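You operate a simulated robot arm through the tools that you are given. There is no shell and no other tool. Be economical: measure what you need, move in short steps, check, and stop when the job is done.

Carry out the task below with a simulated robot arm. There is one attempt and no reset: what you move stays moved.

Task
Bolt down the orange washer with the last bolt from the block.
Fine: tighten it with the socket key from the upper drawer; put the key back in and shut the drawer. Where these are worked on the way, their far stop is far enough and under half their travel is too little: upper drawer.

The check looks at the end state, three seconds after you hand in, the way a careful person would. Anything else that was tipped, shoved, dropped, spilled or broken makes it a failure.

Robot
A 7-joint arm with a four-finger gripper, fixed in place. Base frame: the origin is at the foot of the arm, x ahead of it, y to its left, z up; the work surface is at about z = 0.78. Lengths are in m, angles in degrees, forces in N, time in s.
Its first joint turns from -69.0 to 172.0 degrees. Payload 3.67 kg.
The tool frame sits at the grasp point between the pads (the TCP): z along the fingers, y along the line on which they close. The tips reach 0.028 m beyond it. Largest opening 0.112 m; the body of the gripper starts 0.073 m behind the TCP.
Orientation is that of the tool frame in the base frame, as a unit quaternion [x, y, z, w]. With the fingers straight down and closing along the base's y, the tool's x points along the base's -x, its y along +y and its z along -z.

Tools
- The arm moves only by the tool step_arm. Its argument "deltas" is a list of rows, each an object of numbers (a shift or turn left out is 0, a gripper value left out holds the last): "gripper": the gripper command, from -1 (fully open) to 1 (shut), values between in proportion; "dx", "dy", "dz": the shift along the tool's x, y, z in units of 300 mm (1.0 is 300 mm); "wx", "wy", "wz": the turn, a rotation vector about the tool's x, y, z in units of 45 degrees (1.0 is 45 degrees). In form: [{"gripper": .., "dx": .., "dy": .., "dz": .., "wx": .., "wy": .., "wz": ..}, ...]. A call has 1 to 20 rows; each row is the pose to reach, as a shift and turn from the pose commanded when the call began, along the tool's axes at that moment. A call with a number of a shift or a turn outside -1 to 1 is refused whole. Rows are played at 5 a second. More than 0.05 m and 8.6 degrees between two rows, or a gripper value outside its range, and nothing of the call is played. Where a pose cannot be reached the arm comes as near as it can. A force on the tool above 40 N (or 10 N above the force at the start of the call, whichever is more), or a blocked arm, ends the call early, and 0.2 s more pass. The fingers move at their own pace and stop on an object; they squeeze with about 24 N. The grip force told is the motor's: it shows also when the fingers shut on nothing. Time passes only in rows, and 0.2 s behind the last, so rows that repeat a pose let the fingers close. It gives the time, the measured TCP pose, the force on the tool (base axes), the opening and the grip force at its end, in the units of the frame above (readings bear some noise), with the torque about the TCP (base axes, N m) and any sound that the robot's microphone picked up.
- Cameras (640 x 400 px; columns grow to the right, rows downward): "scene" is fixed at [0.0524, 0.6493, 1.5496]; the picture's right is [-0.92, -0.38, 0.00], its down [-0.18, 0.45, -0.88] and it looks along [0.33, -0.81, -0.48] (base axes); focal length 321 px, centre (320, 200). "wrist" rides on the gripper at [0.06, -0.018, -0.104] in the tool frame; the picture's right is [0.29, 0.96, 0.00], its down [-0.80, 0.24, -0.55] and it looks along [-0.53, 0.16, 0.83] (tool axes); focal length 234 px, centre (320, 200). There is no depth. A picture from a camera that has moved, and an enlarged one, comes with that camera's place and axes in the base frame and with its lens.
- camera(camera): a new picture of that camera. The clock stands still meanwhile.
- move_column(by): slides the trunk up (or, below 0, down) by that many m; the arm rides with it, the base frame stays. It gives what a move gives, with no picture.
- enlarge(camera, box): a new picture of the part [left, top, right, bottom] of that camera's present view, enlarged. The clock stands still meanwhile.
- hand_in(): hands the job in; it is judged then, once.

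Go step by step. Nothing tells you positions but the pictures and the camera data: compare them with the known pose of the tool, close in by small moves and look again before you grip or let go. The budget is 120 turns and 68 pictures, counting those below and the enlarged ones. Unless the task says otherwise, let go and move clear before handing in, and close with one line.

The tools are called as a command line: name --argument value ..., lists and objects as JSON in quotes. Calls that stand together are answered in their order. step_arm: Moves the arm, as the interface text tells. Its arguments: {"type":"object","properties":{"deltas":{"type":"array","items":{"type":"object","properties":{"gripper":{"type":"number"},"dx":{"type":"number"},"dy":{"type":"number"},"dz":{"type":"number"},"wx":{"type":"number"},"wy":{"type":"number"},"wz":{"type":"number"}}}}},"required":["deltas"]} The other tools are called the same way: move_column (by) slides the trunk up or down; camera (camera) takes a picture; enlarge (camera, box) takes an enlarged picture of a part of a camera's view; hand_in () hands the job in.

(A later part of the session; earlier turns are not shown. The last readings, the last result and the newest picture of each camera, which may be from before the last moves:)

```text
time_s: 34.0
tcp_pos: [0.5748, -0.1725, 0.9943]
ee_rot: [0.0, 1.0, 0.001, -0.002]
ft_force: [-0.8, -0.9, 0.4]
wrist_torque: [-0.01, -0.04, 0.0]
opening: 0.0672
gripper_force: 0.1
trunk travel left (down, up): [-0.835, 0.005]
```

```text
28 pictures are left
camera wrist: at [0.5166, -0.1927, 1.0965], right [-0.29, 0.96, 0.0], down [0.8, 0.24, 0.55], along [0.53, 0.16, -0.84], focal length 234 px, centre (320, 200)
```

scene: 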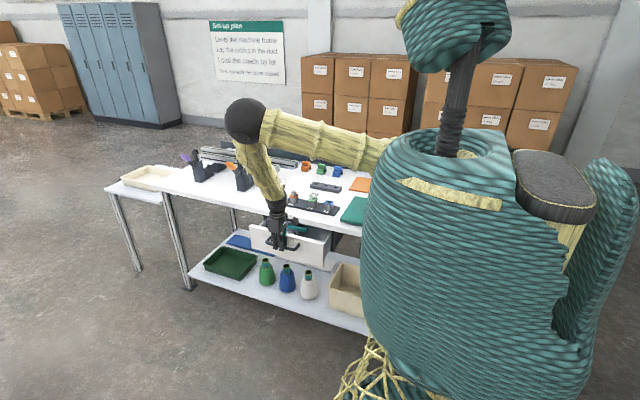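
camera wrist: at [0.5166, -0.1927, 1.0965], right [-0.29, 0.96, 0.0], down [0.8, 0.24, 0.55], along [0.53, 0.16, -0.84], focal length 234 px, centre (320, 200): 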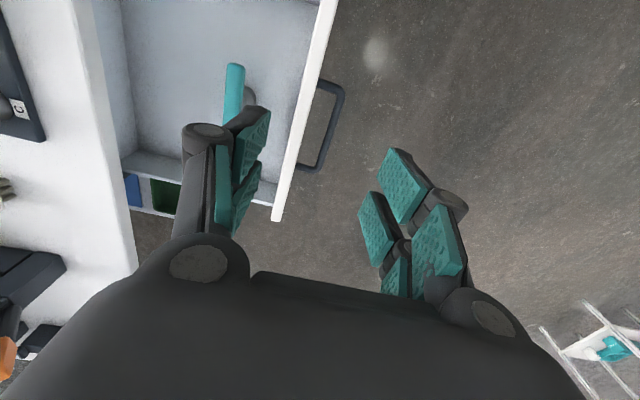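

The T-key stands upright: its bar runs along x, centred near (0.636,-0.3025) with its top at z≈0.705. Going above it.

step_arm --deltas '[{"dx": -0.04, "dy": -0.1, "dz": 0.0, "gripper": -0.43}, {"dx": -0.08, "dy": -0.2, "dz": 0.05}, {"dx": -0.12, "dy": -0.3, "dz": 0.1}, {"dx": -0.16, "dy": -0.4, "dz": 0.15}, {"dx": -0.204, "dy": -0.433, "dz": 0.25}, {"dx": -0.204, "dy": -0.433, "dz": 0.37}, {"dx": -0.204, "dy": -0.433, "dz": 0.48}, {"dx": -0.204, "dy": -0.433, "dz": 0.48}]'

camera --camera "wrist"

enlarge --camera "scene" --box '[240, 190, 340, 270]'

```text
time_s: 35.8
tcp_pos: [0.6423, -0.3015, 0.8552]
ee_rot: [-0.002, 1.0, -0.002, 0.002]
ft_force: [0.3, -0.3, -0.2]
wrist_torque: [-0.02, 0.0, 0.01]
opening: 0.0801
gripper_force: 0.1
trunk travel left (down, up): [-0.835, 0.005]
```

```text
27 pictures are left
camera wrist: at [0.582, -0.3204, 0.9581], right [-0.29, 0.96, 0.0], down [0.79, 0.25, 0.56], along [0.53, 0.16, -0.83], focal length 234 px, centre (320, 200)
```

wrist: 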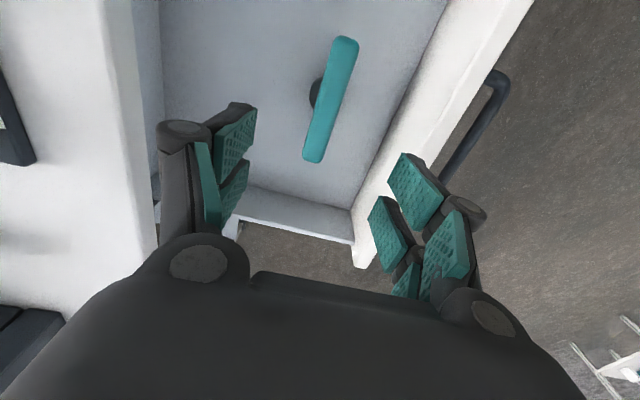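

```text
5.00 times, centred on (290, 230) of scene
camera zoom: at [0.0524, 0.6493, 1.5496], right [-0.92, -0.38, 0.0], down [-0.18, 0.45, -0.88], along [0.33, -0.81, -0.48], focal length 1603 px, centre (470, 50)
```

zoom: 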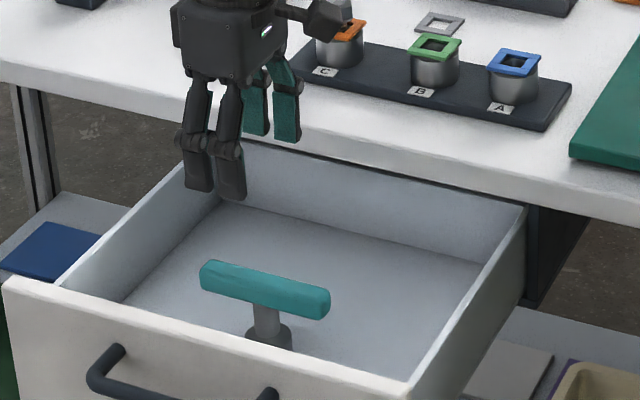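

The bar centre refines to about (0.631,-0.298). Descending to straddle it.

step_arm --deltas '[{"dx": 0.037, "dy": 0.012, "dz": 0.1}, {"dx": 0.037, "dy": 0.012, "dz": 0.2}, {"dx": 0.037, "dy": 0.012, "dz": 0.3}, {"dx": 0.037, "dy": 0.012, "dz": 0.4}, {"dx": 0.037, "dy": 0.012, "dz": 0.47}, {"dx": 0.037, "dy": 0.012, "dz": 0.47}]'

camera --camera "wrist"

enlarge --camera "scene" --box '[240, 190, 340, 270]'

```text
time_s: 37.2
tcp_pos: [0.6298, -0.2982, 0.7143]
ee_rot: [-0.002, 1.0, -0.001, 0.0]
ft_force: [0.2, 0.3, -0.1]
wrist_torque: [0.0, 0.0, -0.03]
opening: 0.0801
gripper_force: 0.0
trunk travel left (down, up): [-0.835, 0.005]
```

```text
25 pictures are left
camera wrist: at [0.5711, -0.3165, 0.8167], right [-0.29, 0.96, 0.0], down [0.79, 0.25, 0.56], along [0.53, 0.16, -0.83], focal length 234 px, centre (320, 200)
```

wrist: 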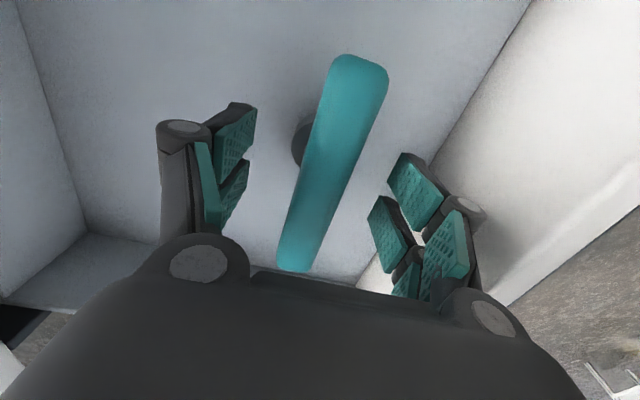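

```text
5.00 times, centred on (290, 230) of scene
camera zoom: at [0.0524, 0.6493, 1.5496], right [-0.92, -0.38, 0.0], down [-0.18, 0.45, -0.88], along [0.33, -0.81, -0.48], focal length 1603 px, centre (470, 50)
```

zoom: 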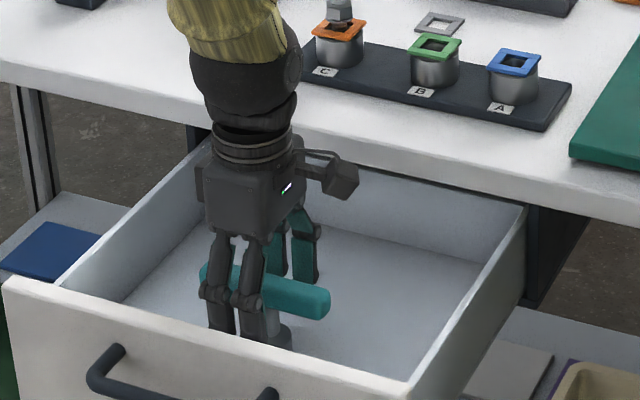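

The bar is centred between the fingers. Gripping it slightly lower.

step_arm --deltas '[{"dz": 0.015}, {"dz": 0.015, "gripper": 0.2}, {"dz": 0.015, "gripper": 0.6}, {"dz": 0.015, "gripper": 1}, {"dz": 0.015}, {"dz": 0.015}]'

step_arm --deltas '[{"dz": -0.05}, {"dz": -0.12}, {"dz": -0.24}, {"dz": -0.38}, {"dz": -0.5}, {"dz": -0.5}]'

enlarge --camera "scene" --box '[240, 150, 360, 240]'

```text
time_s: 38.6
tcp_pos: [0.6304, -0.2984, 0.7091]
ee_rot: [-0.003, 1.0, -0.002, 0.001]
ft_force: [0.3, 0.8, 0.8]
wrist_torque: [0.02, -0.04, 0.01]
opening: 0.0228
gripper_force: 23.9
trunk travel left (down, up): [-0.835, 0.005]
```

```text
time_s: 40.0
tcp_pos: [0.6319, -0.2999, 0.8565]
ee_rot: [-0.003, 1.0, 0.0, 0.001]
ft_force: [0.7, 0.0, -2.4]
wrist_torque: [0.01, 0.02, 0.01]
opening: 0.0227
gripper_force: 24.0
trunk travel left (down, up): [-0.835, 0.005]
```

```text
4.44 times, centred on (300, 195) of scene
camera zoom: at [0.0524, 0.6493, 1.5496], right [-0.92, -0.38, 0.0], down [-0.18, 0.45, -0.88], along [0.33, -0.81, -0.48], focal length 1425 px, centre (409, 222)
```

zoom: 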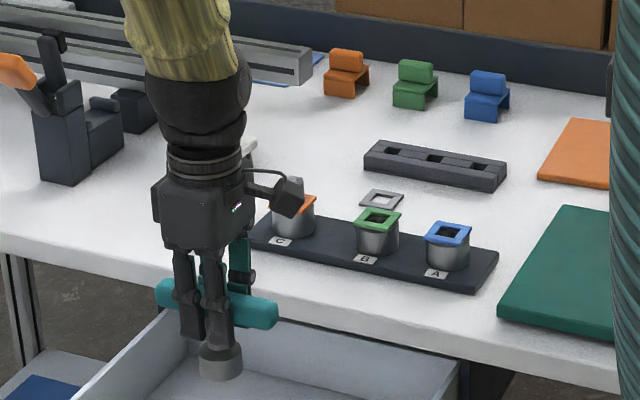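

The key is in hand with its socket about 74 mm below the TCP. I'll carry it up and over to the bolt at about (0.679,-0.5595).

step_arm --deltas '[{"dz": -0.12}, {"dz": -0.25}, {"dz": -0.36}, {"dz": -0.48}, {"dx": -0.02, "dy": -0.1, "dz": -0.48}, {"dx": -0.05, "dy": -0.23, "dz": -0.48}, {"dx": -0.08, "dy": -0.37, "dz": -0.48}, {"dx": -0.11, "dy": -0.51, "dz": -0.48}, {"dx": -0.13, "dy": -0.65, "dz": -0.48}, {"dx": -0.15, "dy": -0.77, "dz": -0.48}, {"dx": -0.157, "dy": -0.865, "dz": -0.48}, {"dx": -0.157, "dy": -0.865, "dz": -0.48}]'

enlarge --camera "scene" --box '[268, 158, 332, 206]'

camera --camera "wrist"

```text
time_s: 42.6
tcp_pos: [0.6787, -0.5568, 1.004]
ee_rot: [-0.003, 1.0, -0.001, 0.001]
ft_force: [-0.1, -0.3, -1.0]
wrist_torque: [0.01, -0.03, 0.04]
opening: 0.0228
gripper_force: 24.4
trunk travel left (down, up): [-0.835, 0.005]
```

```text
8.33 times, centred on (300, 182) of scene
camera zoom: at [0.0524, 0.6493, 1.5496], right [-0.92, -0.38, 0.0], down [-0.18, 0.45, -0.88], along [0.33, -0.81, -0.48], focal length 2671 px, centre (487, 350)
```

zoom: 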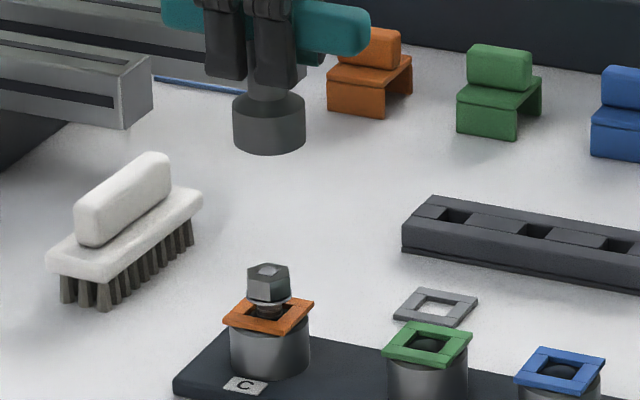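

```text
21 pictures are left
camera wrist: at [0.6191, -0.5764, 1.1074], right [-0.29, 0.96, 0.0], down [0.79, 0.25, 0.55], along [0.53, 0.16, -0.83], focal length 234 px, centre (320, 200)
```

wrist: 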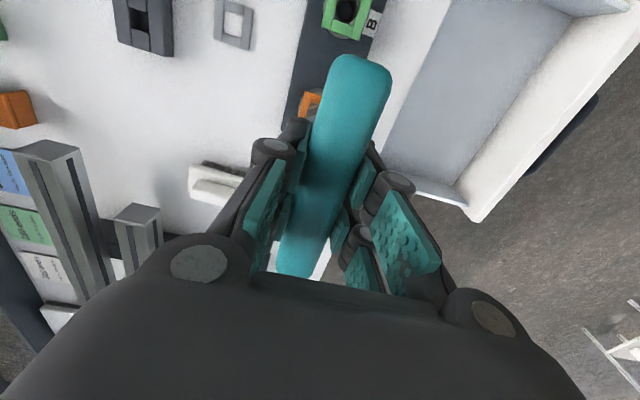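

The view is now clear. Socket to bolt needs about +3 mm in x and −1.5 mm in y. Lowering to just above the head.

step_arm --deltas '[{"dx": -0.01, "dy": -0.005, "dz": 0.06}, {"dx": -0.01, "dy": -0.005, "dz": 0.12}, {"dx": -0.01, "dy": -0.005, "dz": 0.18}, {"dx": -0.01, "dy": -0.005, "dz": 0.2}, {"dx": -0.01, "dy": -0.005, "dz": 0.2}]'

enlarge --camera "scene" --box '[280, 174, 312, 198]'

enlarge --camera "wrist" --box '[270, 40, 400, 140]'

```text
time_s: 43.8
tcp_pos: [0.6816, -0.5594, 0.944]
ee_rot: [-0.003, 1.0, -0.001, 0.001]
ft_force: [-0.1, 0.2, -2.3]
wrist_torque: [-0.02, 0.0, 0.02]
opening: 0.0227
gripper_force: 24.0
trunk travel left (down, up): [-0.835, 0.005]
```

```text
16.00 times, centred on (296, 186) of scene
camera zoom: at [0.0524, 0.6493, 1.5496], right [-0.92, -0.38, 0.0], down [-0.18, 0.45, -0.88], along [0.33, -0.81, -0.48], focal length 5129 px, centre (704, 424)
```

zoom: 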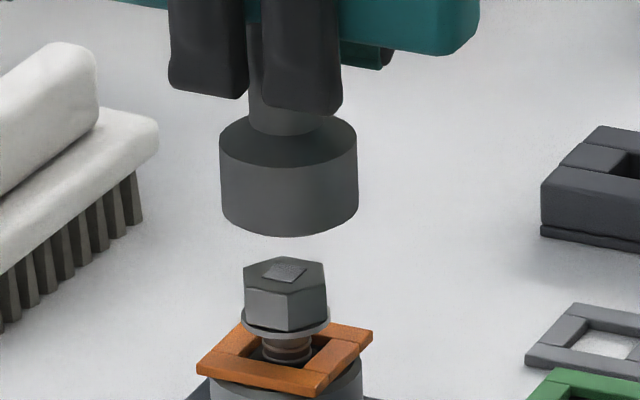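

```text
4.00 times, centred on (335, 90) of wrist
camera zoom: at [0.6222, -0.5792, 1.046], right [-0.29, 0.96, 0.0], down [0.79, 0.25, 0.56], along [0.53, 0.16, -0.83], focal length 937 px, centre (260, 640)
```

zoom: 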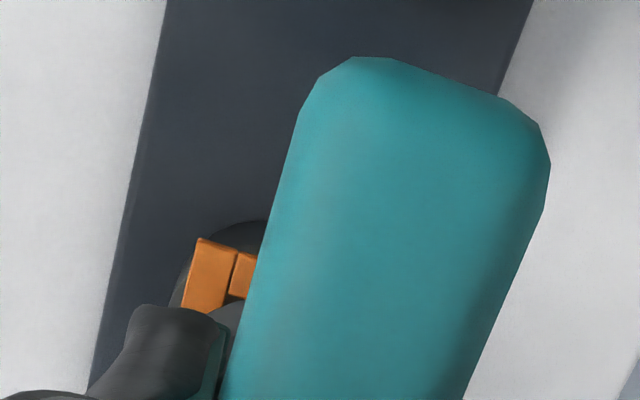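

Socket and head nearly line up; about 2 mm more in +x. Lowering with a contact check.

step_arm --deltas '[{"dx": -0.0065, "dz": 0.02}, {"dx": -0.0065, "dz": 0.05}, {"dx": -0.0065, "dz": 0.065}, {"dx": -0.0065, "dz": 0.075}, {"dx": -0.0065, "dz": 0.075}]'

enlarge --camera "scene" --box '[280, 174, 312, 198]'

```text
time_s: 45.0
tcp_pos: [0.6835, -0.5596, 0.9206]
ee_rot: [-0.003, 1.0, -0.001, 0.001]
ft_force: [-0.3, 0.3, -2.3]
wrist_torque: [-0.02, -0.01, 0.03]
opening: 0.0227
gripper_force: 24.6
trunk travel left (down, up): [-0.835, 0.005]
```

```text
16.00 times, centred on (296, 186) of scene
camera zoom: at [0.0524, 0.6493, 1.5496], right [-0.92, -0.38, 0.0], down [-0.18, 0.45, -0.88], along [0.33, -0.81, -0.48], focal length 5129 px, centre (704, 424)
```

zoom: 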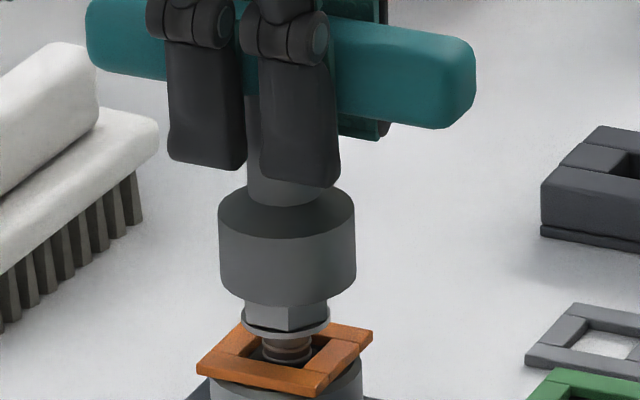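

step_arm --deltas '[{"dx": -0.002, "dz": 0.007}, {"dx": -0.002, "dz": 0.014}, {"dx": -0.002, "dz": 0.02}, {"dx": -0.002, "dz": 0.02}]'

```text
time_s: 46.0
tcp_pos: [0.6849, -0.5599, 0.9157]
ee_rot: [-0.003, 1.0, -0.001, 0.001]
ft_force: [0.5, 0.3, -2.1]
wrist_torque: [0.0, 0.0, -0.01]
opening: 0.0225
gripper_force: 24.4
trunk travel left (down, up): [-0.835, 0.005]
```

step_arm --deltas '[{"dz": 0.007}, {"dz": 0.014}, {"dz": 0.02}, {"dz": 0.02}]'

```text
time_s: 47.0
tcp_pos: [0.6844, -0.5595, 0.9096]
ee_rot: [-0.003, 1.0, -0.001, 0.0]
ft_force: [-0.6, 0.1, -1.4]
wrist_torque: [0.0, -0.01, -0.01]
opening: 0.0231
gripper_force: 24.0
trunk travel left (down, up): [-0.835, 0.005]
```

enlarge --camera "scene" --box '[280, 174, 312, 198]'

```text
16.00 times, centred on (296, 186) of scene
camera zoom: at [0.0524, 0.6493, 1.5496], right [-0.92, -0.38, 0.0], down [-0.18, 0.45, -0.88], along [0.33, -0.81, -0.48], focal length 5129 px, centre (704, 424)
```

zoom: 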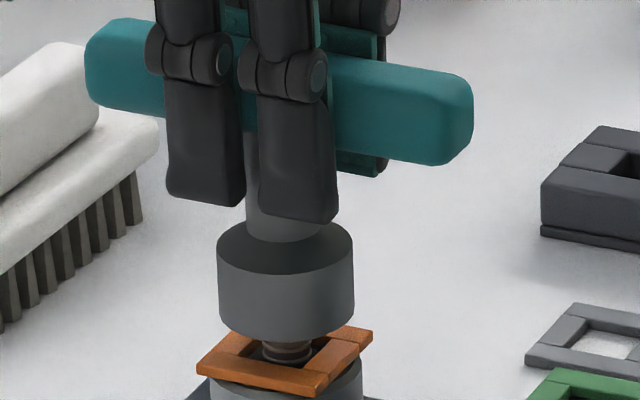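

The socket has slipped over the head. Lowering a little more until it bottoms.

step_arm --deltas '[{"dz": 0.006}, {"dz": 0.012}, {"dz": 0.018}, {"dz": 0.018}]'

```text
time_s: 48.0
tcp_pos: [0.6823, -0.5601, 0.9064]
ee_rot: [-0.002, 1.0, -0.002, 0.003]
ft_force: [2.0, -2.6, 18.4]
wrist_torque: [-0.1, -0.02, 0.0]
opening: 0.023
gripper_force: 24.2
trunk travel left (down, up): [-0.835, 0.005]
```

Contact at about 18 N. Turning clockwise (tool +z) with light pressure and watching the torque.

step_arm --deltas '[{"wz": 0.1}, {"wz": 0.2}, {"wz": 0.3}, {"wz": 0.4}, {"wz": 0.5}, {"wz": 0.6}, {"wz": 0.6}]'

```text
time_s: 49.6
tcp_pos: [0.683, -0.5587, 0.9041]
ee_rot: [0.232, 0.973, -0.002, 0.002]
ft_force: [-1.4, 0.7, 12.5]
wrist_torque: [0.13, 0.11, 0.01]
opening: 0.0226
gripper_force: 24.2
trunk travel left (down, up): [-0.835, 0.005]
```

step_arm --deltas '[{"wz": 0.1, "dz": 0.003}, {"wz": 0.2, "dz": 0.006}, {"wz": 0.3, "dz": 0.009}, {"wz": 0.4, "dz": 0.01}, {"wz": 0.5, "dz": 0.012}, {"wz": 0.6, "dz": 0.014}, {"wz": 0.7, "dz": 0.016}, {"wz": 0.7, "dz": 0.016}]'

enlarge --camera "scene" --box '[280, 174, 312, 198]'

```text
time_s: 51.4
tcp_pos: [0.6834, -0.5588, 0.8998]
ee_rot: [0.487, 0.874, -0.001, 0.003]
ft_force: [0.3, 2.0, 17.0]
wrist_torque: [0.15, 0.01, -0.04]
opening: 0.0229
gripper_force: 23.7
trunk travel left (down, up): [-0.835, 0.005]
```

```text
16.00 times, centred on (296, 186) of scene
camera zoom: at [0.0524, 0.6493, 1.5496], right [-0.92, -0.38, 0.0], down [-0.18, 0.45, -0.88], along [0.33, -0.81, -0.48], focal length 5129 px, centre (704, 424)
```

zoom: 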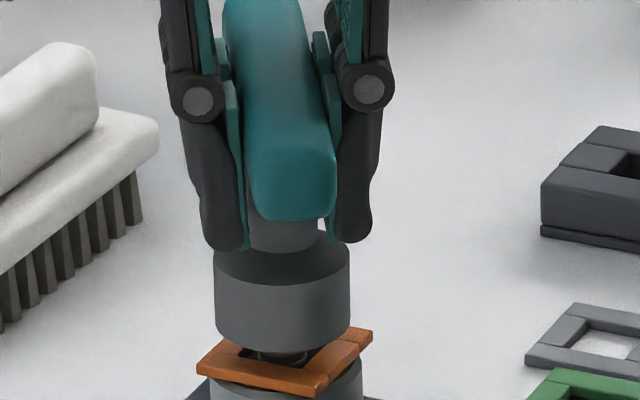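

The socket is turning and going down with the bolt. Continuing.

step_arm --deltas '[{"wz": 0.1, "dz": 0.003}, {"wz": 0.2, "dz": 0.006}, {"wz": 0.3, "dz": 0.008}, {"wz": 0.4, "dz": 0.01}, {"wz": 0.5, "dz": 0.012}, {"wz": 0.6, "dz": 0.014}, {"wz": 0.7, "dz": 0.016}, {"wz": 0.7, "dz": 0.016}]'

```text
time_s: 53.2
tcp_pos: [0.6839, -0.5598, 0.897]
ee_rot: [0.601, 0.799, 0.0, 0.002]
ft_force: [2.6, 1.9, 16.9]
wrist_torque: [0.07, -0.15, 0.03]
opening: 0.0226
gripper_force: 24.2
out of reach, approached as far as the arm can: row 5, 6, 7, 8
trunk travel left (down, up): [-0.835, 0.005]
```

The wrist is near its turn limit at about 74°. I'll lift the key off to look at how the bolt moved.

step_arm --deltas '[{"dz": -0.03}, {"dz": -0.07}, {"dz": -0.12}, {"dz": -0.15}, {"dz": -0.15}]'

enlarge --camera "scene" --box '[280, 174, 312, 198]'

```text
time_s: 54.4
tcp_pos: [0.6828, -0.5616, 0.9389]
ee_rot: [0.602, 0.799, 0.0, 0.001]
ft_force: [-0.1, 0.2, -2.8]
wrist_torque: [-0.03, 0.0, 0.0]
opening: 0.0223
gripper_force: 24.0
trunk travel left (down, up): [-0.835, 0.005]
```

```text
16.00 times, centred on (296, 186) of scene
camera zoom: at [0.0524, 0.6493, 1.5496], right [-0.92, -0.38, 0.0], down [-0.18, 0.45, -0.88], along [0.33, -0.81, -0.48], focal length 5129 px, centre (704, 424)
```

zoom: 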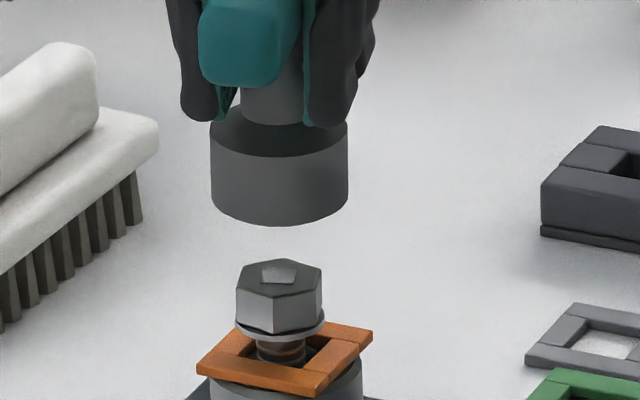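

The bolt seems to have turned about 70° with the key but is still standing proud. I'll ratchet: turn the key back in the air by a multiple of 60°, then drive again.

step_arm --deltas '[{"wz": -0.18}, {"wz": -0.36}, {"wz": -0.54}, {"wz": -0.72}, {"wz": -0.9}]'

step_arm --deltas '[{"wz": -0.18}, {"wz": -0.36}, {"wz": -0.54}, {"wz": -0.72}, {"wz": -0.9}]'

step_arm --deltas '[{"wz": -0.18}, {"wz": -0.36}, {"wz": -0.54}, {"wz": -0.72}, {"wz": -0.72}]'

```text
time_s: 55.6
tcp_pos: [0.683, -0.56, 0.9388]
ee_rot: [0.287, 0.958, 0.0, 0.002]
ft_force: [-0.8, 0.0, -2.3]
wrist_torque: [-0.01, 0.01, 0.01]
opening: 0.0223
gripper_force: 24.4
trunk travel left (down, up): [-0.835, 0.005]
```

```text
time_s: 56.8
tcp_pos: [0.6845, -0.5581, 0.9378]
ee_rot: [-0.063, 0.998, -0.001, 0.001]
ft_force: [0.5, -0.3, -1.9]
wrist_torque: [0.0, -0.01, -0.01]
opening: 0.0226
gripper_force: 24.1
trunk travel left (down, up): [-0.835, 0.005]
```

```text
time_s: 58.0
tcp_pos: [0.6833, -0.5593, 0.9385]
ee_rot: [-0.338, 0.941, -0.002, 0.0]
ft_force: [0.4, 0.0, -2.5]
wrist_torque: [-0.02, -0.02, -0.01]
opening: 0.0228
gripper_force: 24.2
trunk travel left (down, up): [-0.835, 0.005]
```

step_arm --deltas '[{"wz": -0.14}, {"wz": -0.14, "dz": 0.05}, {"wz": -0.14, "dz": 0.08}, {"wz": -0.14, "dz": 0.1}, {"wz": -0.14, "dz": 0.105}, {"wz": -0.14, "dz": 0.11}, {"wz": -0.14, "dz": 0.11}]'

enlarge --camera "scene" --box '[280, 174, 312, 198]'

```text
time_s: 59.6
tcp_pos: [0.6837, -0.5604, 0.9063]
ee_rot: [-0.388, 0.922, -0.003, 0.0]
ft_force: [-3.0, -1.4, 16.9]
wrist_torque: [0.05, -0.06, 0.02]
opening: 0.0222
gripper_force: 24.2
trunk travel left (down, up): [-0.835, 0.005]
```

```text
16.00 times, centred on (296, 186) of scene
camera zoom: at [0.0524, 0.6493, 1.5496], right [-0.92, -0.38, 0.0], down [-0.18, 0.45, -0.88], along [0.33, -0.81, -0.48], focal length 5129 px, centre (704, 424)
```

zoom: 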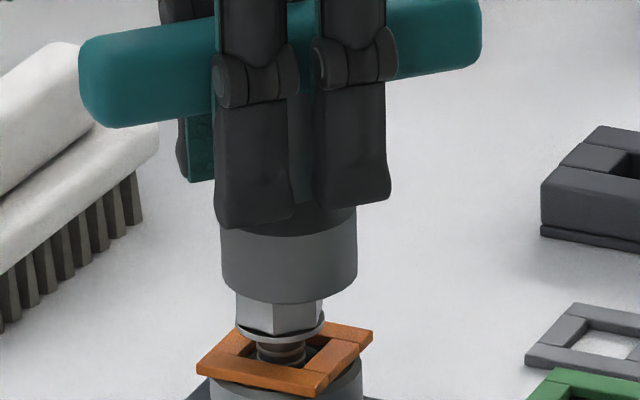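

The key slid up in my fingers earlier, and the socket now rests on the head about 2 mm off centre because the stem is eccentric to the tool axis. I'll lift slightly, correct the position and try to engage again.

step_arm --deltas '[{"dz": -0.02}, {"dx": -0.0109, "dy": 0.006, "dz": -0.02}, {"dx": -0.0109, "dy": 0.006, "dz": -0.012}, {"dx": -0.0109, "dy": 0.006, "dz": 0.0}, {"dx": -0.0109, "dy": 0.006, "dz": 0.01}, {"dx": -0.0109, "dy": 0.006, "dz": 0.01}]'

enlarge --camera "scene" --box '[280, 174, 312, 198]'

```text
time_s: 61.0
tcp_pos: [0.6854, -0.5565, 0.9034]
ee_rot: [-0.389, 0.921, -0.002, 0.001]
ft_force: [0.5, -2.0, -2.6]
wrist_torque: [-0.07, -0.04, 0.03]
opening: 0.0221
gripper_force: 24.2
trunk travel left (down, up): [-0.835, 0.005]
```

```text
16.00 times, centred on (296, 186) of scene
camera zoom: at [0.0524, 0.6493, 1.5496], right [-0.92, -0.38, 0.0], down [-0.18, 0.45, -0.88], along [0.33, -0.81, -0.48], focal length 5129 px, centre (704, 424)
```

zoom: 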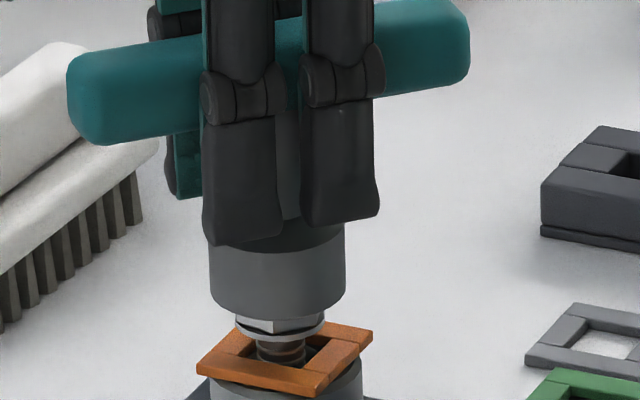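

Engaged. Lowering 6 mm more, then turning 45° about the stem axis.

step_arm --deltas '[{"dz": 0.007}, {"dz": 0.014}, {"dz": 0.02}, {"dz": 0.02}]'

step_arm --deltas '[{"wz": 0.14, "dx": 0.0001, "dy": -0.0009}, {"wz": 0.28, "dx": 0.0002, "dy": -0.0018}, {"wz": 0.42, "dx": 0.0005, "dy": -0.0027}, {"wz": 0.56, "dx": 0.0008, "dy": -0.0035}, {"wz": 0.7, "dx": 0.0012, "dy": -0.0043}, {"wz": 0.84, "dx": 0.0018, "dy": -0.0051}, {"wz": 0.98, "dx": 0.0024, "dy": -0.0058}, {"wz": 0.98, "dx": 0.0024, "dy": -0.0058}]'

```text
time_s: 62.0
tcp_pos: [0.6849, -0.5568, 0.8962]
ee_rot: [-0.388, 0.922, -0.002, 0.001]
ft_force: [3.1, -2.9, -1.0]
wrist_torque: [-0.11, -0.12, 0.05]
opening: 0.0223
gripper_force: 23.6
trunk travel left (down, up): [-0.835, 0.005]
```

```text
time_s: 63.8
tcp_pos: [0.6862, -0.5584, 0.8973]
ee_rot: [-0.015, 1.0, 0.0, 0.001]
ft_force: [10.0, -0.7, -2.0]
wrist_torque: [-0.1, -0.56, 0.08]
opening: 0.0221
gripper_force: 24.5
trunk travel left (down, up): [-0.835, 0.005]
```

step_arm --deltas '[{"wz": 0.0, "dx": -0.004}, {"wz": 0.14, "dx": -0.004, "dy": -0.0009, "dz": 0.002}, {"wz": 0.28, "dx": -0.004, "dy": -0.0018, "dz": 0.003}, {"wz": 0.42, "dx": -0.0035, "dy": -0.0027, "dz": 0.004}, {"wz": 0.56, "dx": -0.0032, "dy": -0.0035, "dz": 0.005}, {"wz": 0.7, "dx": -0.003, "dy": -0.0043, "dz": 0.006}, {"wz": 0.84, "dx": -0.0022, "dy": -0.0051, "dz": 0.006}, {"wz": 0.98, "dx": -0.0016, "dy": -0.0058, "dz": 0.006}, {"wz": 0.98, "dx": -0.0016, "dy": -0.0058, "dz": 0.006}]'

enlarge --camera "scene" --box '[280, 174, 312, 198]'

```text
time_s: 65.8
tcp_pos: [0.6854, -0.5605, 0.8936]
ee_rot: [0.362, 0.932, 0.0, 0.002]
ft_force: [7.1, -3.5, 0.4]
wrist_torque: [-0.19, -0.33, 0.0]
opening: 0.0222
gripper_force: 23.8
trunk travel left (down, up): [-0.835, 0.005]
```

```text
16.00 times, centred on (296, 186) of scene
camera zoom: at [0.0524, 0.6493, 1.5496], right [-0.92, -0.38, 0.0], down [-0.18, 0.45, -0.88], along [0.33, -0.81, -0.48], focal length 5129 px, centre (704, 424)
```

zoom: 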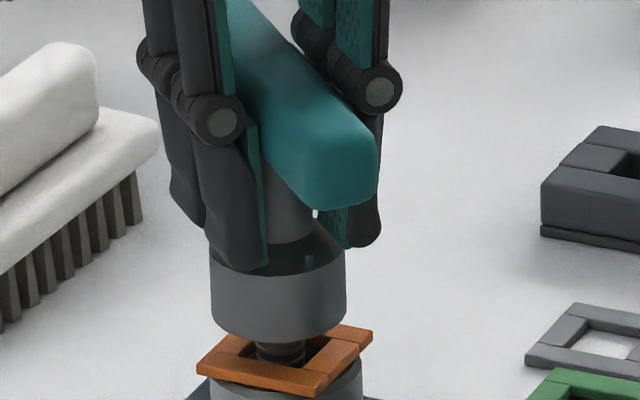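

step_arm --deltas '[{"wz": 0.1, "dx": -0.0013, "dy": -0.001, "dz": 0.001}, {"wz": 0.25, "dx": -0.0013, "dy": -0.002, "dz": 0.002}, {"wz": 0.4, "dx": -0.001, "dy": -0.003, "dz": 0.003}, {"wz": 0.55, "dx": -0.001, "dy": -0.004, "dz": 0.004}, {"wz": 0.62, "dx": -0.0008, "dy": -0.0045, "dz": 0.004}, {"wz": 0.62, "dx": -0.0008, "dy": -0.0045, "dz": 0.004}]'

step_arm --deltas '[{"dz": -0.03}, {"dz": -0.07}, {"dz": -0.12}, {"dz": -0.12}]'

enlarge --camera "scene" --box '[280, 174, 312, 198]'

```text
time_s: 67.2
tcp_pos: [0.6863, -0.5608, 0.8934]
ee_rot: [0.576, 0.817, -0.002, 0.002]
ft_force: [5.1, -4.0, -1.3]
wrist_torque: [-0.22, -0.18, 0.0]
opening: 0.0218
gripper_force: 23.6
trunk travel left (down, up): [-0.835, 0.005]
```

```text
time_s: 68.2
tcp_pos: [0.6854, -0.5606, 0.9297]
ee_rot: [0.576, 0.817, -0.001, 0.002]
ft_force: [-0.6, -0.4, -2.1]
wrist_torque: [0.01, 0.03, 0.02]
opening: 0.0224
gripper_force: 24.0
trunk travel left (down, up): [-0.835, 0.005]
```

```text
16.00 times, centred on (296, 186) of scene
camera zoom: at [0.0524, 0.6493, 1.5496], right [-0.92, -0.38, 0.0], down [-0.18, 0.45, -0.88], along [0.33, -0.81, -0.48], focal length 5129 px, centre (704, 424)
```

zoom: 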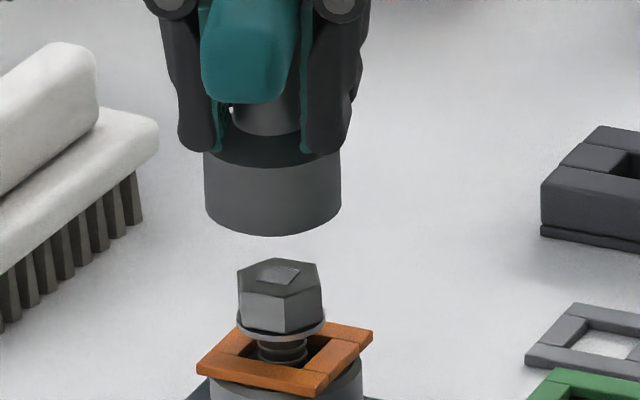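

The bolt turns with the key but does not go down. I need a close look at how its shank sits in the bore.

enlarge --camera "scene" --box '[291, 187, 305, 199]'

```text
16.00 times, centred on (298, 193) of scene
camera zoom: at [0.0524, 0.6493, 1.5496], right [-0.92, -0.38, 0.0], down [-0.18, 0.45, -0.88], along [0.33, -0.81, -0.48], focal length 5129 px, centre (672, 312)
```

zoom: 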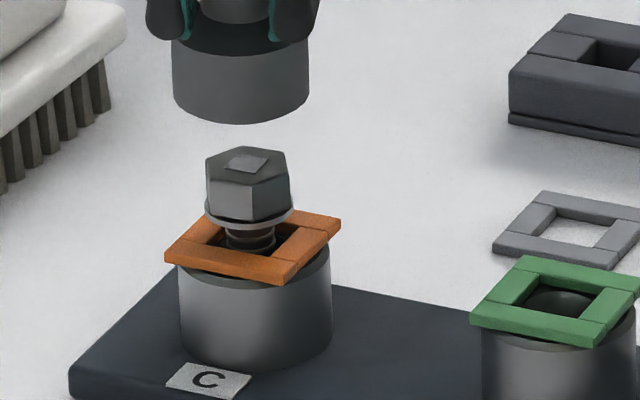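

The bolt stands upright at the thread start, but my earlier drives mostly turned it without axial load. I'll ratchet back and drive again while really pressing, with the fingertips bearing on the socket shoulder.

step_arm --deltas '[{"wz": -0.184, "dy": 0.001}, {"wz": -0.368, "dy": 0.002}, {"wz": -0.552, "dx": 0.0007, "dy": 0.0035}, {"wz": -0.736, "dx": 0.0014, "dy": 0.0046}, {"wz": -0.92, "dx": 0.0021, "dy": 0.0055}]'

step_arm --deltas '[{"wz": -0.184, "dy": 0.001}, {"wz": -0.368, "dy": 0.002}, {"wz": -0.552, "dx": 0.0007, "dy": 0.0035}, {"wz": -0.736, "dx": 0.0014, "dy": 0.0046}, {"wz": -0.92, "dx": 0.0021, "dy": 0.0055}]'

step_arm --deltas '[{"wz": -0.184, "dy": 0.001}, {"wz": -0.368, "dy": 0.002}, {"wz": -0.552, "dx": 0.0007, "dy": 0.0035}, {"wz": -0.736, "dx": 0.0014, "dy": 0.0046}, {"wz": -0.92, "dx": 0.0021, "dy": 0.0055}, {"wz": -0.92, "dx": 0.0021, "dy": 0.0055}]'

enlarge --camera "scene" --box '[280, 174, 312, 198]'

```text
time_s: 69.4
tcp_pos: [0.6873, -0.5588, 0.929]
ee_rot: [0.248, 0.969, -0.002, 0.002]
ft_force: [0.3, -0.4, -1.4]
wrist_torque: [0.03, 0.0, 0.0]
opening: 0.0221
gripper_force: 24.3
trunk travel left (down, up): [-0.835, 0.005]
```

```text
time_s: 70.6
tcp_pos: [0.6873, -0.5577, 0.9294]
ee_rot: [-0.109, 0.994, -0.002, 0.001]
ft_force: [-0.1, 0.6, -1.7]
wrist_torque: [-0.03, -0.02, -0.05]
opening: 0.0223
gripper_force: 24.7
trunk travel left (down, up): [-0.835, 0.005]
```

```text
time_s: 72.0
tcp_pos: [0.684, -0.5557, 0.9302]
ee_rot: [-0.453, 0.892, -0.002, 0.0]
ft_force: [0.5, -0.3, -2.4]
wrist_torque: [-0.06, -0.01, 0.01]
opening: 0.0221
gripper_force: 24.6
trunk travel left (down, up): [-0.835, 0.005]
```

```text
16.00 times, centred on (296, 186) of scene
camera zoom: at [0.0524, 0.6493, 1.5496], right [-0.92, -0.38, 0.0], down [-0.18, 0.45, -0.88], along [0.33, -0.81, -0.48], focal length 5129 px, centre (704, 424)
```

zoom: 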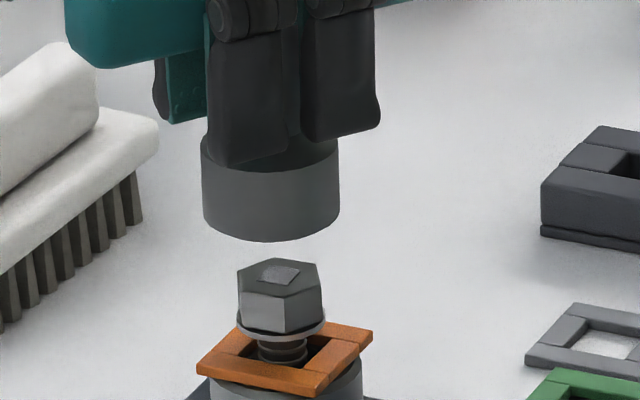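

step_arm --deltas '[{"dx": 0.0056, "dy": 0.0025}, {"dx": 0.0056, "dy": 0.0025, "dz": 0.05}, {"dx": 0.0056, "dy": 0.0025, "dz": 0.08}, {"dx": 0.0056, "dy": 0.0025, "dz": 0.095}, {"dx": 0.0056, "dy": 0.0025, "dz": 0.11}, {"dx": 0.0056, "dy": 0.0025, "dz": 0.11}]'

```text
time_s: 73.4
tcp_pos: [0.6831, -0.557, 0.9016]
ee_rot: [-0.454, 0.891, -0.004, 0.002]
ft_force: [1.9, -1.3, 33.4]
wrist_torque: [-0.54, -0.38, -0.03]
opening: 0.0223
gripper_force: 24.3
trunk travel left (down, up): [-0.835, 0.005]
```

It rests on the head top. The torque says the head lies towards (+x,−y) of the socket, so I'll lift slightly, shift and lower again.

step_arm --deltas '[{"dz": -0.02}, {"dx": 0.0022, "dy": -0.0066, "dz": -0.02}, {"dx": 0.0022, "dy": -0.0066, "dz": -0.008}, {"dx": 0.0022, "dy": -0.0066, "dz": 0.0}, {"dx": 0.0022, "dy": -0.0066, "dz": 0.0}]'

```text
time_s: 74.6
tcp_pos: [0.6838, -0.5587, 0.9013]
ee_rot: [-0.454, 0.891, -0.005, 0.001]
ft_force: [1.4, 4.7, 34.8]
wrist_torque: [-0.23, -0.36, 0.01]
opening: 0.022
gripper_force: 24.0
trunk travel left (down, up): [-0.835, 0.005]
```

step_arm --deltas '[{"dz": -0.02}, {"dx": 0.001, "dy": -0.003, "dz": -0.02, "wz": -0.12}, {"dx": 0.001, "dy": -0.003, "dz": -0.008, "wz": -0.12}, {"dx": 0.001, "dy": -0.003, "dz": 0.0, "wz": -0.12}, {"dx": 0.001, "dy": -0.003, "dz": 0.0, "wz": -0.12}]'

enlarge --camera "scene" --box '[280, 174, 312, 198]'

```text
time_s: 75.8
tcp_pos: [0.6851, -0.5602, 0.8969]
ee_rot: [-0.495, 0.869, -0.001, 0.0]
ft_force: [1.3, -0.4, -1.2]
wrist_torque: [0.02, 0.02, 0.04]
opening: 0.0223
gripper_force: 24.1
trunk travel left (down, up): [-0.835, 0.005]
```

```text
16.00 times, centred on (296, 186) of scene
camera zoom: at [0.0524, 0.6493, 1.5496], right [-0.92, -0.38, 0.0], down [-0.18, 0.45, -0.88], along [0.33, -0.81, -0.48], focal length 5129 px, centre (704, 424)
```

zoom: 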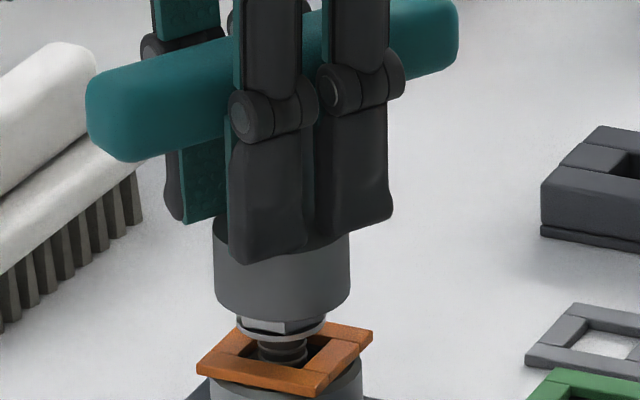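

Engaged. Now lowering to seat the socket and pre-load it.

step_arm --deltas '[{"dz": 0.01}, {"dz": 0.018}, {"dz": 0.024}, {"dz": 0.029}, {"dz": 0.029}]'

```text
time_s: 77.0
tcp_pos: [0.6858, -0.5601, 0.8862]
ee_rot: [-0.495, 0.869, -0.002, 0.0]
ft_force: [0.4, 0.5, -1.6]
wrist_torque: [0.01, 0.0, 0.04]
opening: 0.0221
gripper_force: 24.4
trunk travel left (down, up): [-0.835, 0.005]
```

step_arm --deltas '[{"dz": 0.004}, {"dz": 0.008}, {"dz": 0.012}, {"dz": 0.016}, {"dz": 0.016}]'

```text
time_s: 78.2
tcp_pos: [0.686, -0.5603, 0.8862]
ee_rot: [-0.494, 0.869, -0.004, 0.001]
ft_force: [5.8, -5.1, 27.0]
wrist_torque: [-0.38, -0.02, -0.01]
opening: 0.0218
gripper_force: 24.2
trunk travel left (down, up): [-0.835, 0.005]
```

Seated with 27 N. Turning clockwise under load.

step_arm --deltas '[{"wz": 0.14, "dx": 0.0001, "dy": -0.0009}, {"wz": 0.28, "dx": 0.0002, "dy": -0.0018}, {"wz": 0.42, "dx": 0.0005, "dy": -0.0027}, {"wz": 0.56, "dx": 0.0008, "dy": -0.0035}, {"wz": 0.7, "dx": 0.0012, "dy": -0.0043}, {"wz": 0.84, "dx": 0.0018, "dy": -0.0051}, {"wz": 0.98, "dx": 0.0024, "dy": -0.0058}, {"wz": 0.98, "dx": 0.0024, "dy": -0.0058}]'

```text
time_s: 80.0
tcp_pos: [0.6858, -0.5598, 0.8857]
ee_rot: [-0.131, 0.991, -0.002, 0.001]
ft_force: [-3.1, 0.3, 22.7]
wrist_torque: [-0.1, 0.34, 0.0]
opening: 0.0221
gripper_force: 24.6
trunk travel left (down, up): [-0.835, 0.005]
```

step_arm --deltas '[{"wz": 0.14, "dx": 0.0001, "dy": -0.0009}, {"wz": 0.28, "dx": 0.0002, "dy": -0.0018}, {"wz": 0.42, "dx": 0.0005, "dy": -0.0027}, {"wz": 0.56, "dx": 0.0008, "dy": -0.0035}, {"wz": 0.7, "dx": 0.0012, "dy": -0.0043}, {"wz": 0.84, "dx": 0.0018, "dy": -0.0051}, {"wz": 0.98, "dx": 0.0024, "dy": -0.0058}, {"wz": 0.98, "dx": 0.0024, "dy": -0.0058}]'

step_arm --deltas '[{"wz": 0.14, "dx": 0.0001, "dy": -0.0009}, {"wz": 0.28, "dx": 0.0002, "dy": -0.0018}, {"wz": 0.42, "dx": 0.0005, "dy": -0.0027}, {"wz": 0.56, "dx": 0.0008, "dy": -0.0035}, {"wz": 0.7, "dx": 0.0012, "dy": -0.0043}, {"wz": 0.84, "dx": 0.0018, "dy": -0.0051}, {"wz": 0.98, "dx": 0.0024, "dy": -0.0058}, {"wz": 0.98, "dx": 0.0024, "dy": -0.0058}]'

enlarge --camera "scene" --box '[280, 174, 312, 198]'

```text
time_s: 81.8
tcp_pos: [0.6853, -0.5627, 0.8852]
ee_rot: [0.25, 0.968, -0.001, 0.002]
ft_force: [-6.5, 4.1, 14.8]
wrist_torque: [0.32, 0.47, -0.01]
opening: 0.0221
gripper_force: 24.0
trunk travel left (down, up): [-0.835, 0.005]
```

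```text
time_s: 83.6
tcp_pos: [0.687, -0.5633, 0.8853]
ee_rot: [0.596, 0.803, -0.001, 0.004]
ft_force: [-8.4, 8.8, 6.7]
wrist_torque: [0.39, 0.39, 0.05]
opening: 0.0223
gripper_force: 24.0
trunk travel left (down, up): [-0.835, 0.005]
```

```text
16.00 times, centred on (296, 186) of scene
camera zoom: at [0.0524, 0.6493, 1.5496], right [-0.92, -0.38, 0.0], down [-0.18, 0.45, -0.88], along [0.33, -0.81, -0.48], focal length 5129 px, centre (704, 424)
```

zoom: 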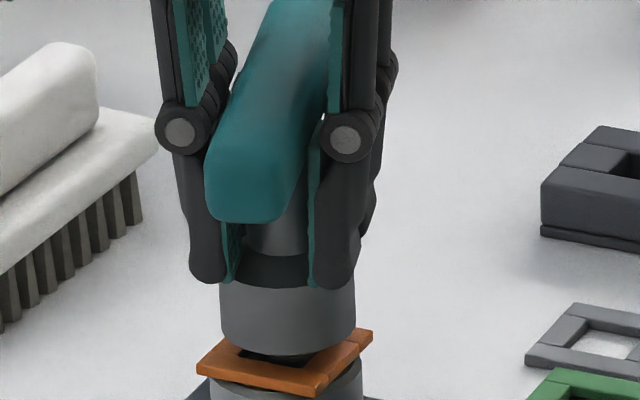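

Under load it works: the reaction eased from 27 to 7 N and the socket came down about 4–5 mm. I'll ratchet back to repeat.

step_arm --deltas '[{"dz": -0.03}, {"dz": -0.07}, {"dz": -0.11}, {"dz": -0.14}, {"dz": -0.14}]'

step_arm --deltas '[{"wz": -0.16}, {"wz": -0.32, "dx": 0.0002, "dy": 0.002}, {"wz": -0.48, "dx": 0.0006, "dy": 0.003}, {"wz": -0.64, "dx": 0.001, "dy": 0.004}, {"wz": -0.8, "dx": 0.0016, "dy": 0.005}, {"wz": -0.961, "dx": 0.0023, "dy": 0.0057}]'

step_arm --deltas '[{"wz": -0.16}, {"wz": -0.32, "dx": 0.0002, "dy": 0.002}, {"wz": -0.48, "dx": 0.0006, "dy": 0.003}, {"wz": -0.64, "dx": 0.001, "dy": 0.004}, {"wz": -0.8, "dx": 0.0016, "dy": 0.005}, {"wz": -0.961, "dx": 0.0023, "dy": 0.0057}]'

step_arm --deltas '[{"wz": -0.16}, {"wz": -0.32, "dx": 0.0002, "dy": 0.002}, {"wz": -0.48, "dx": 0.0006, "dy": 0.003}, {"wz": -0.64, "dx": 0.001, "dy": 0.004}, {"wz": -0.8, "dx": 0.0016, "dy": 0.005}, {"wz": -0.961, "dx": 0.0023, "dy": 0.0057}, {"wz": -0.961, "dx": 0.0023, "dy": 0.0057}]'

enlarge --camera "scene" --box '[280, 174, 312, 198]'

```text
time_s: 84.8
tcp_pos: [0.6849, -0.5639, 0.9262]
ee_rot: [0.596, 0.803, 0.0, 0.002]
ft_force: [0.5, -0.4, -3.0]
wrist_torque: [0.02, 0.0, 0.01]
opening: 0.0221
gripper_force: 24.3
trunk travel left (down, up): [-0.835, 0.005]
```

```text
time_s: 86.2
tcp_pos: [0.6869, -0.5612, 0.9248]
ee_rot: [0.256, 0.967, -0.001, 0.001]
ft_force: [0.1, -0.1, -3.0]
wrist_torque: [0.02, 0.01, 0.01]
opening: 0.0224
gripper_force: 23.7
trunk travel left (down, up): [-0.835, 0.005]
```

```text
time_s: 87.6
tcp_pos: [0.6858, -0.5601, 0.9252]
ee_rot: [-0.117, 0.993, -0.002, 0.001]
ft_force: [0.2, 0.1, -2.2]
wrist_torque: [0.0, -0.01, -0.01]
opening: 0.022
gripper_force: 23.9
trunk travel left (down, up): [-0.835, 0.005]
```

```text
time_s: 89.2
tcp_pos: [0.6857, -0.5584, 0.9251]
ee_rot: [-0.475, 0.88, -0.001, 0.001]
ft_force: [1.0, 0.0, -1.8]
wrist_torque: [-0.04, -0.01, -0.01]
opening: 0.022
gripper_force: 24.0
trunk travel left (down, up): [-0.835, 0.005]
```

```text
16.00 times, centred on (296, 186) of scene
camera zoom: at [0.0524, 0.6493, 1.5496], right [-0.92, -0.38, 0.0], down [-0.18, 0.45, -0.88], along [0.33, -0.81, -0.48], focal length 5129 px, centre (704, 424)
```

zoom: 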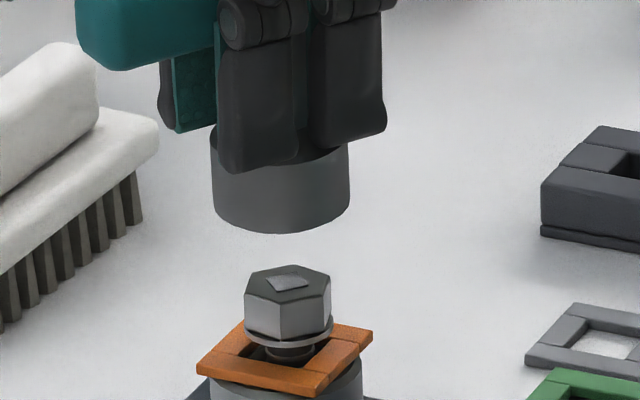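

The bolt went down about 2.3 mm in that drive, so it is screwing in. Repeating: shift to centre on the head and lower.

step_arm --deltas '[{"dx": 0.0046, "dy": 0.001, "dz": 0.03}, {"dx": 0.0046, "dy": 0.001, "dz": 0.06}, {"dx": 0.0046, "dy": 0.001, "dz": 0.08}, {"dx": 0.0046, "dy": 0.001, "dz": 0.093}, {"dx": 0.0046, "dy": 0.001, "dz": 0.1}, {"dx": 0.0046, "dy": 0.001, "dz": 0.1}]'

```text
time_s: 90.6
tcp_pos: [0.6859, -0.5595, 0.8951]
ee_rot: [-0.475, 0.88, -0.001, 0.0]
ft_force: [0.0, 2.6, -1.5]
wrist_torque: [0.14, 0.01, -0.01]
opening: 0.0224
gripper_force: 23.8
trunk travel left (down, up): [-0.835, 0.005]
```

step_arm --deltas '[{"dz": 0.012}, {"dz": 0.024}, {"dz": 0.034}, {"dz": 0.042}, {"dz": 0.05}, {"dz": 0.05}]'

```text
time_s: 92.0
tcp_pos: [0.6848, -0.5595, 0.8843]
ee_rot: [-0.475, 0.88, -0.004, 0.001]
ft_force: [2.5, 0.7, 31.0]
wrist_torque: [0.36, 0.01, -0.04]
opening: 0.0224
gripper_force: 23.6
trunk travel left (down, up): [-0.835, 0.005]
```

step_arm --deltas '[{"wz": 0.14, "dy": -0.0004}, {"wz": 0.28, "dx": 0.0001, "dy": -0.0009}, {"wz": 0.42, "dx": 0.0002, "dy": -0.0013, "dz": 0.001}, {"wz": 0.56, "dx": 0.0004, "dy": -0.0017, "dz": 0.001}, {"wz": 0.7, "dx": 0.0006, "dy": -0.0021, "dz": 0.002}, {"wz": 0.84, "dx": 0.0008, "dy": -0.0025, "dz": 0.002}, {"wz": 0.98, "dx": 0.0011, "dy": -0.0028, "dz": 0.002}, {"wz": 0.98, "dx": 0.0011, "dy": -0.0028, "dz": 0.002}]'

step_arm --deltas '[{"wz": 0.14, "dy": -0.0004}, {"wz": 0.28, "dx": 0.0001, "dy": -0.0009}, {"wz": 0.42, "dx": 0.0002, "dy": -0.0013, "dz": 0.001}, {"wz": 0.56, "dx": 0.0004, "dy": -0.0017, "dz": 0.001}, {"wz": 0.7, "dx": 0.0006, "dy": -0.0021, "dz": 0.002}, {"wz": 0.84, "dx": 0.0008, "dy": -0.0025, "dz": 0.002}, {"wz": 0.98, "dx": 0.0011, "dy": -0.0028, "dz": 0.002}, {"wz": 0.98, "dx": 0.0011, "dy": -0.0028, "dz": 0.002}]'

step_arm --deltas '[{"wz": 0.14, "dy": -0.0004}, {"wz": 0.28, "dx": 0.0001, "dy": -0.0009}, {"wz": 0.42, "dx": 0.0002, "dy": -0.0013, "dz": 0.001}, {"wz": 0.56, "dx": 0.0004, "dy": -0.0017, "dz": 0.001}, {"wz": 0.7, "dx": 0.0006, "dy": -0.0021, "dz": 0.002}, {"wz": 0.84, "dx": 0.0008, "dy": -0.0025, "dz": 0.002}, {"wz": 0.9, "dx": 0.0011, "dy": -0.0028, "dz": 0.002}, {"wz": 0.9, "dx": 0.0011, "dy": -0.0028, "dz": 0.002}]'

```text
time_s: 93.3
tcp_pos: [0.6856, -0.5618, 0.8842]
ee_rot: [-0.195, 0.981, -0.003, 0.002]
ft_force: [-5.4, 7.3, 23.1]
wrist_torque: [0.47, 0.33, -0.01]
opening: 0.0221
gripper_force: 23.9
trunk travel left (down, up): [-0.835, 0.005]
stopped in row 6: the force on the tool passed its limit at 42 N (the readings are from after the stop); the commanded pose is now the measured one
```

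```text
time_s: 95.1
tcp_pos: [0.6847, -0.5601, 0.8839]
ee_rot: [0.187, 0.982, -0.002, 0.003]
ft_force: [1.1, -0.5, 32.4]
wrist_torque: [0.23, -0.1, -0.09]
opening: 0.022
gripper_force: 24.4
trunk travel left (down, up): [-0.835, 0.005]
```

```text
time_s: 96.9
tcp_pos: [0.6833, -0.5609, 0.8826]
ee_rot: [0.516, 0.857, -0.001, 0.004]
ft_force: [0.2, 8.1, 34.7]
wrist_torque: [0.54, -0.22, -0.02]
opening: 0.0221
gripper_force: 24.2
trunk travel left (down, up): [-0.835, 0.005]
```

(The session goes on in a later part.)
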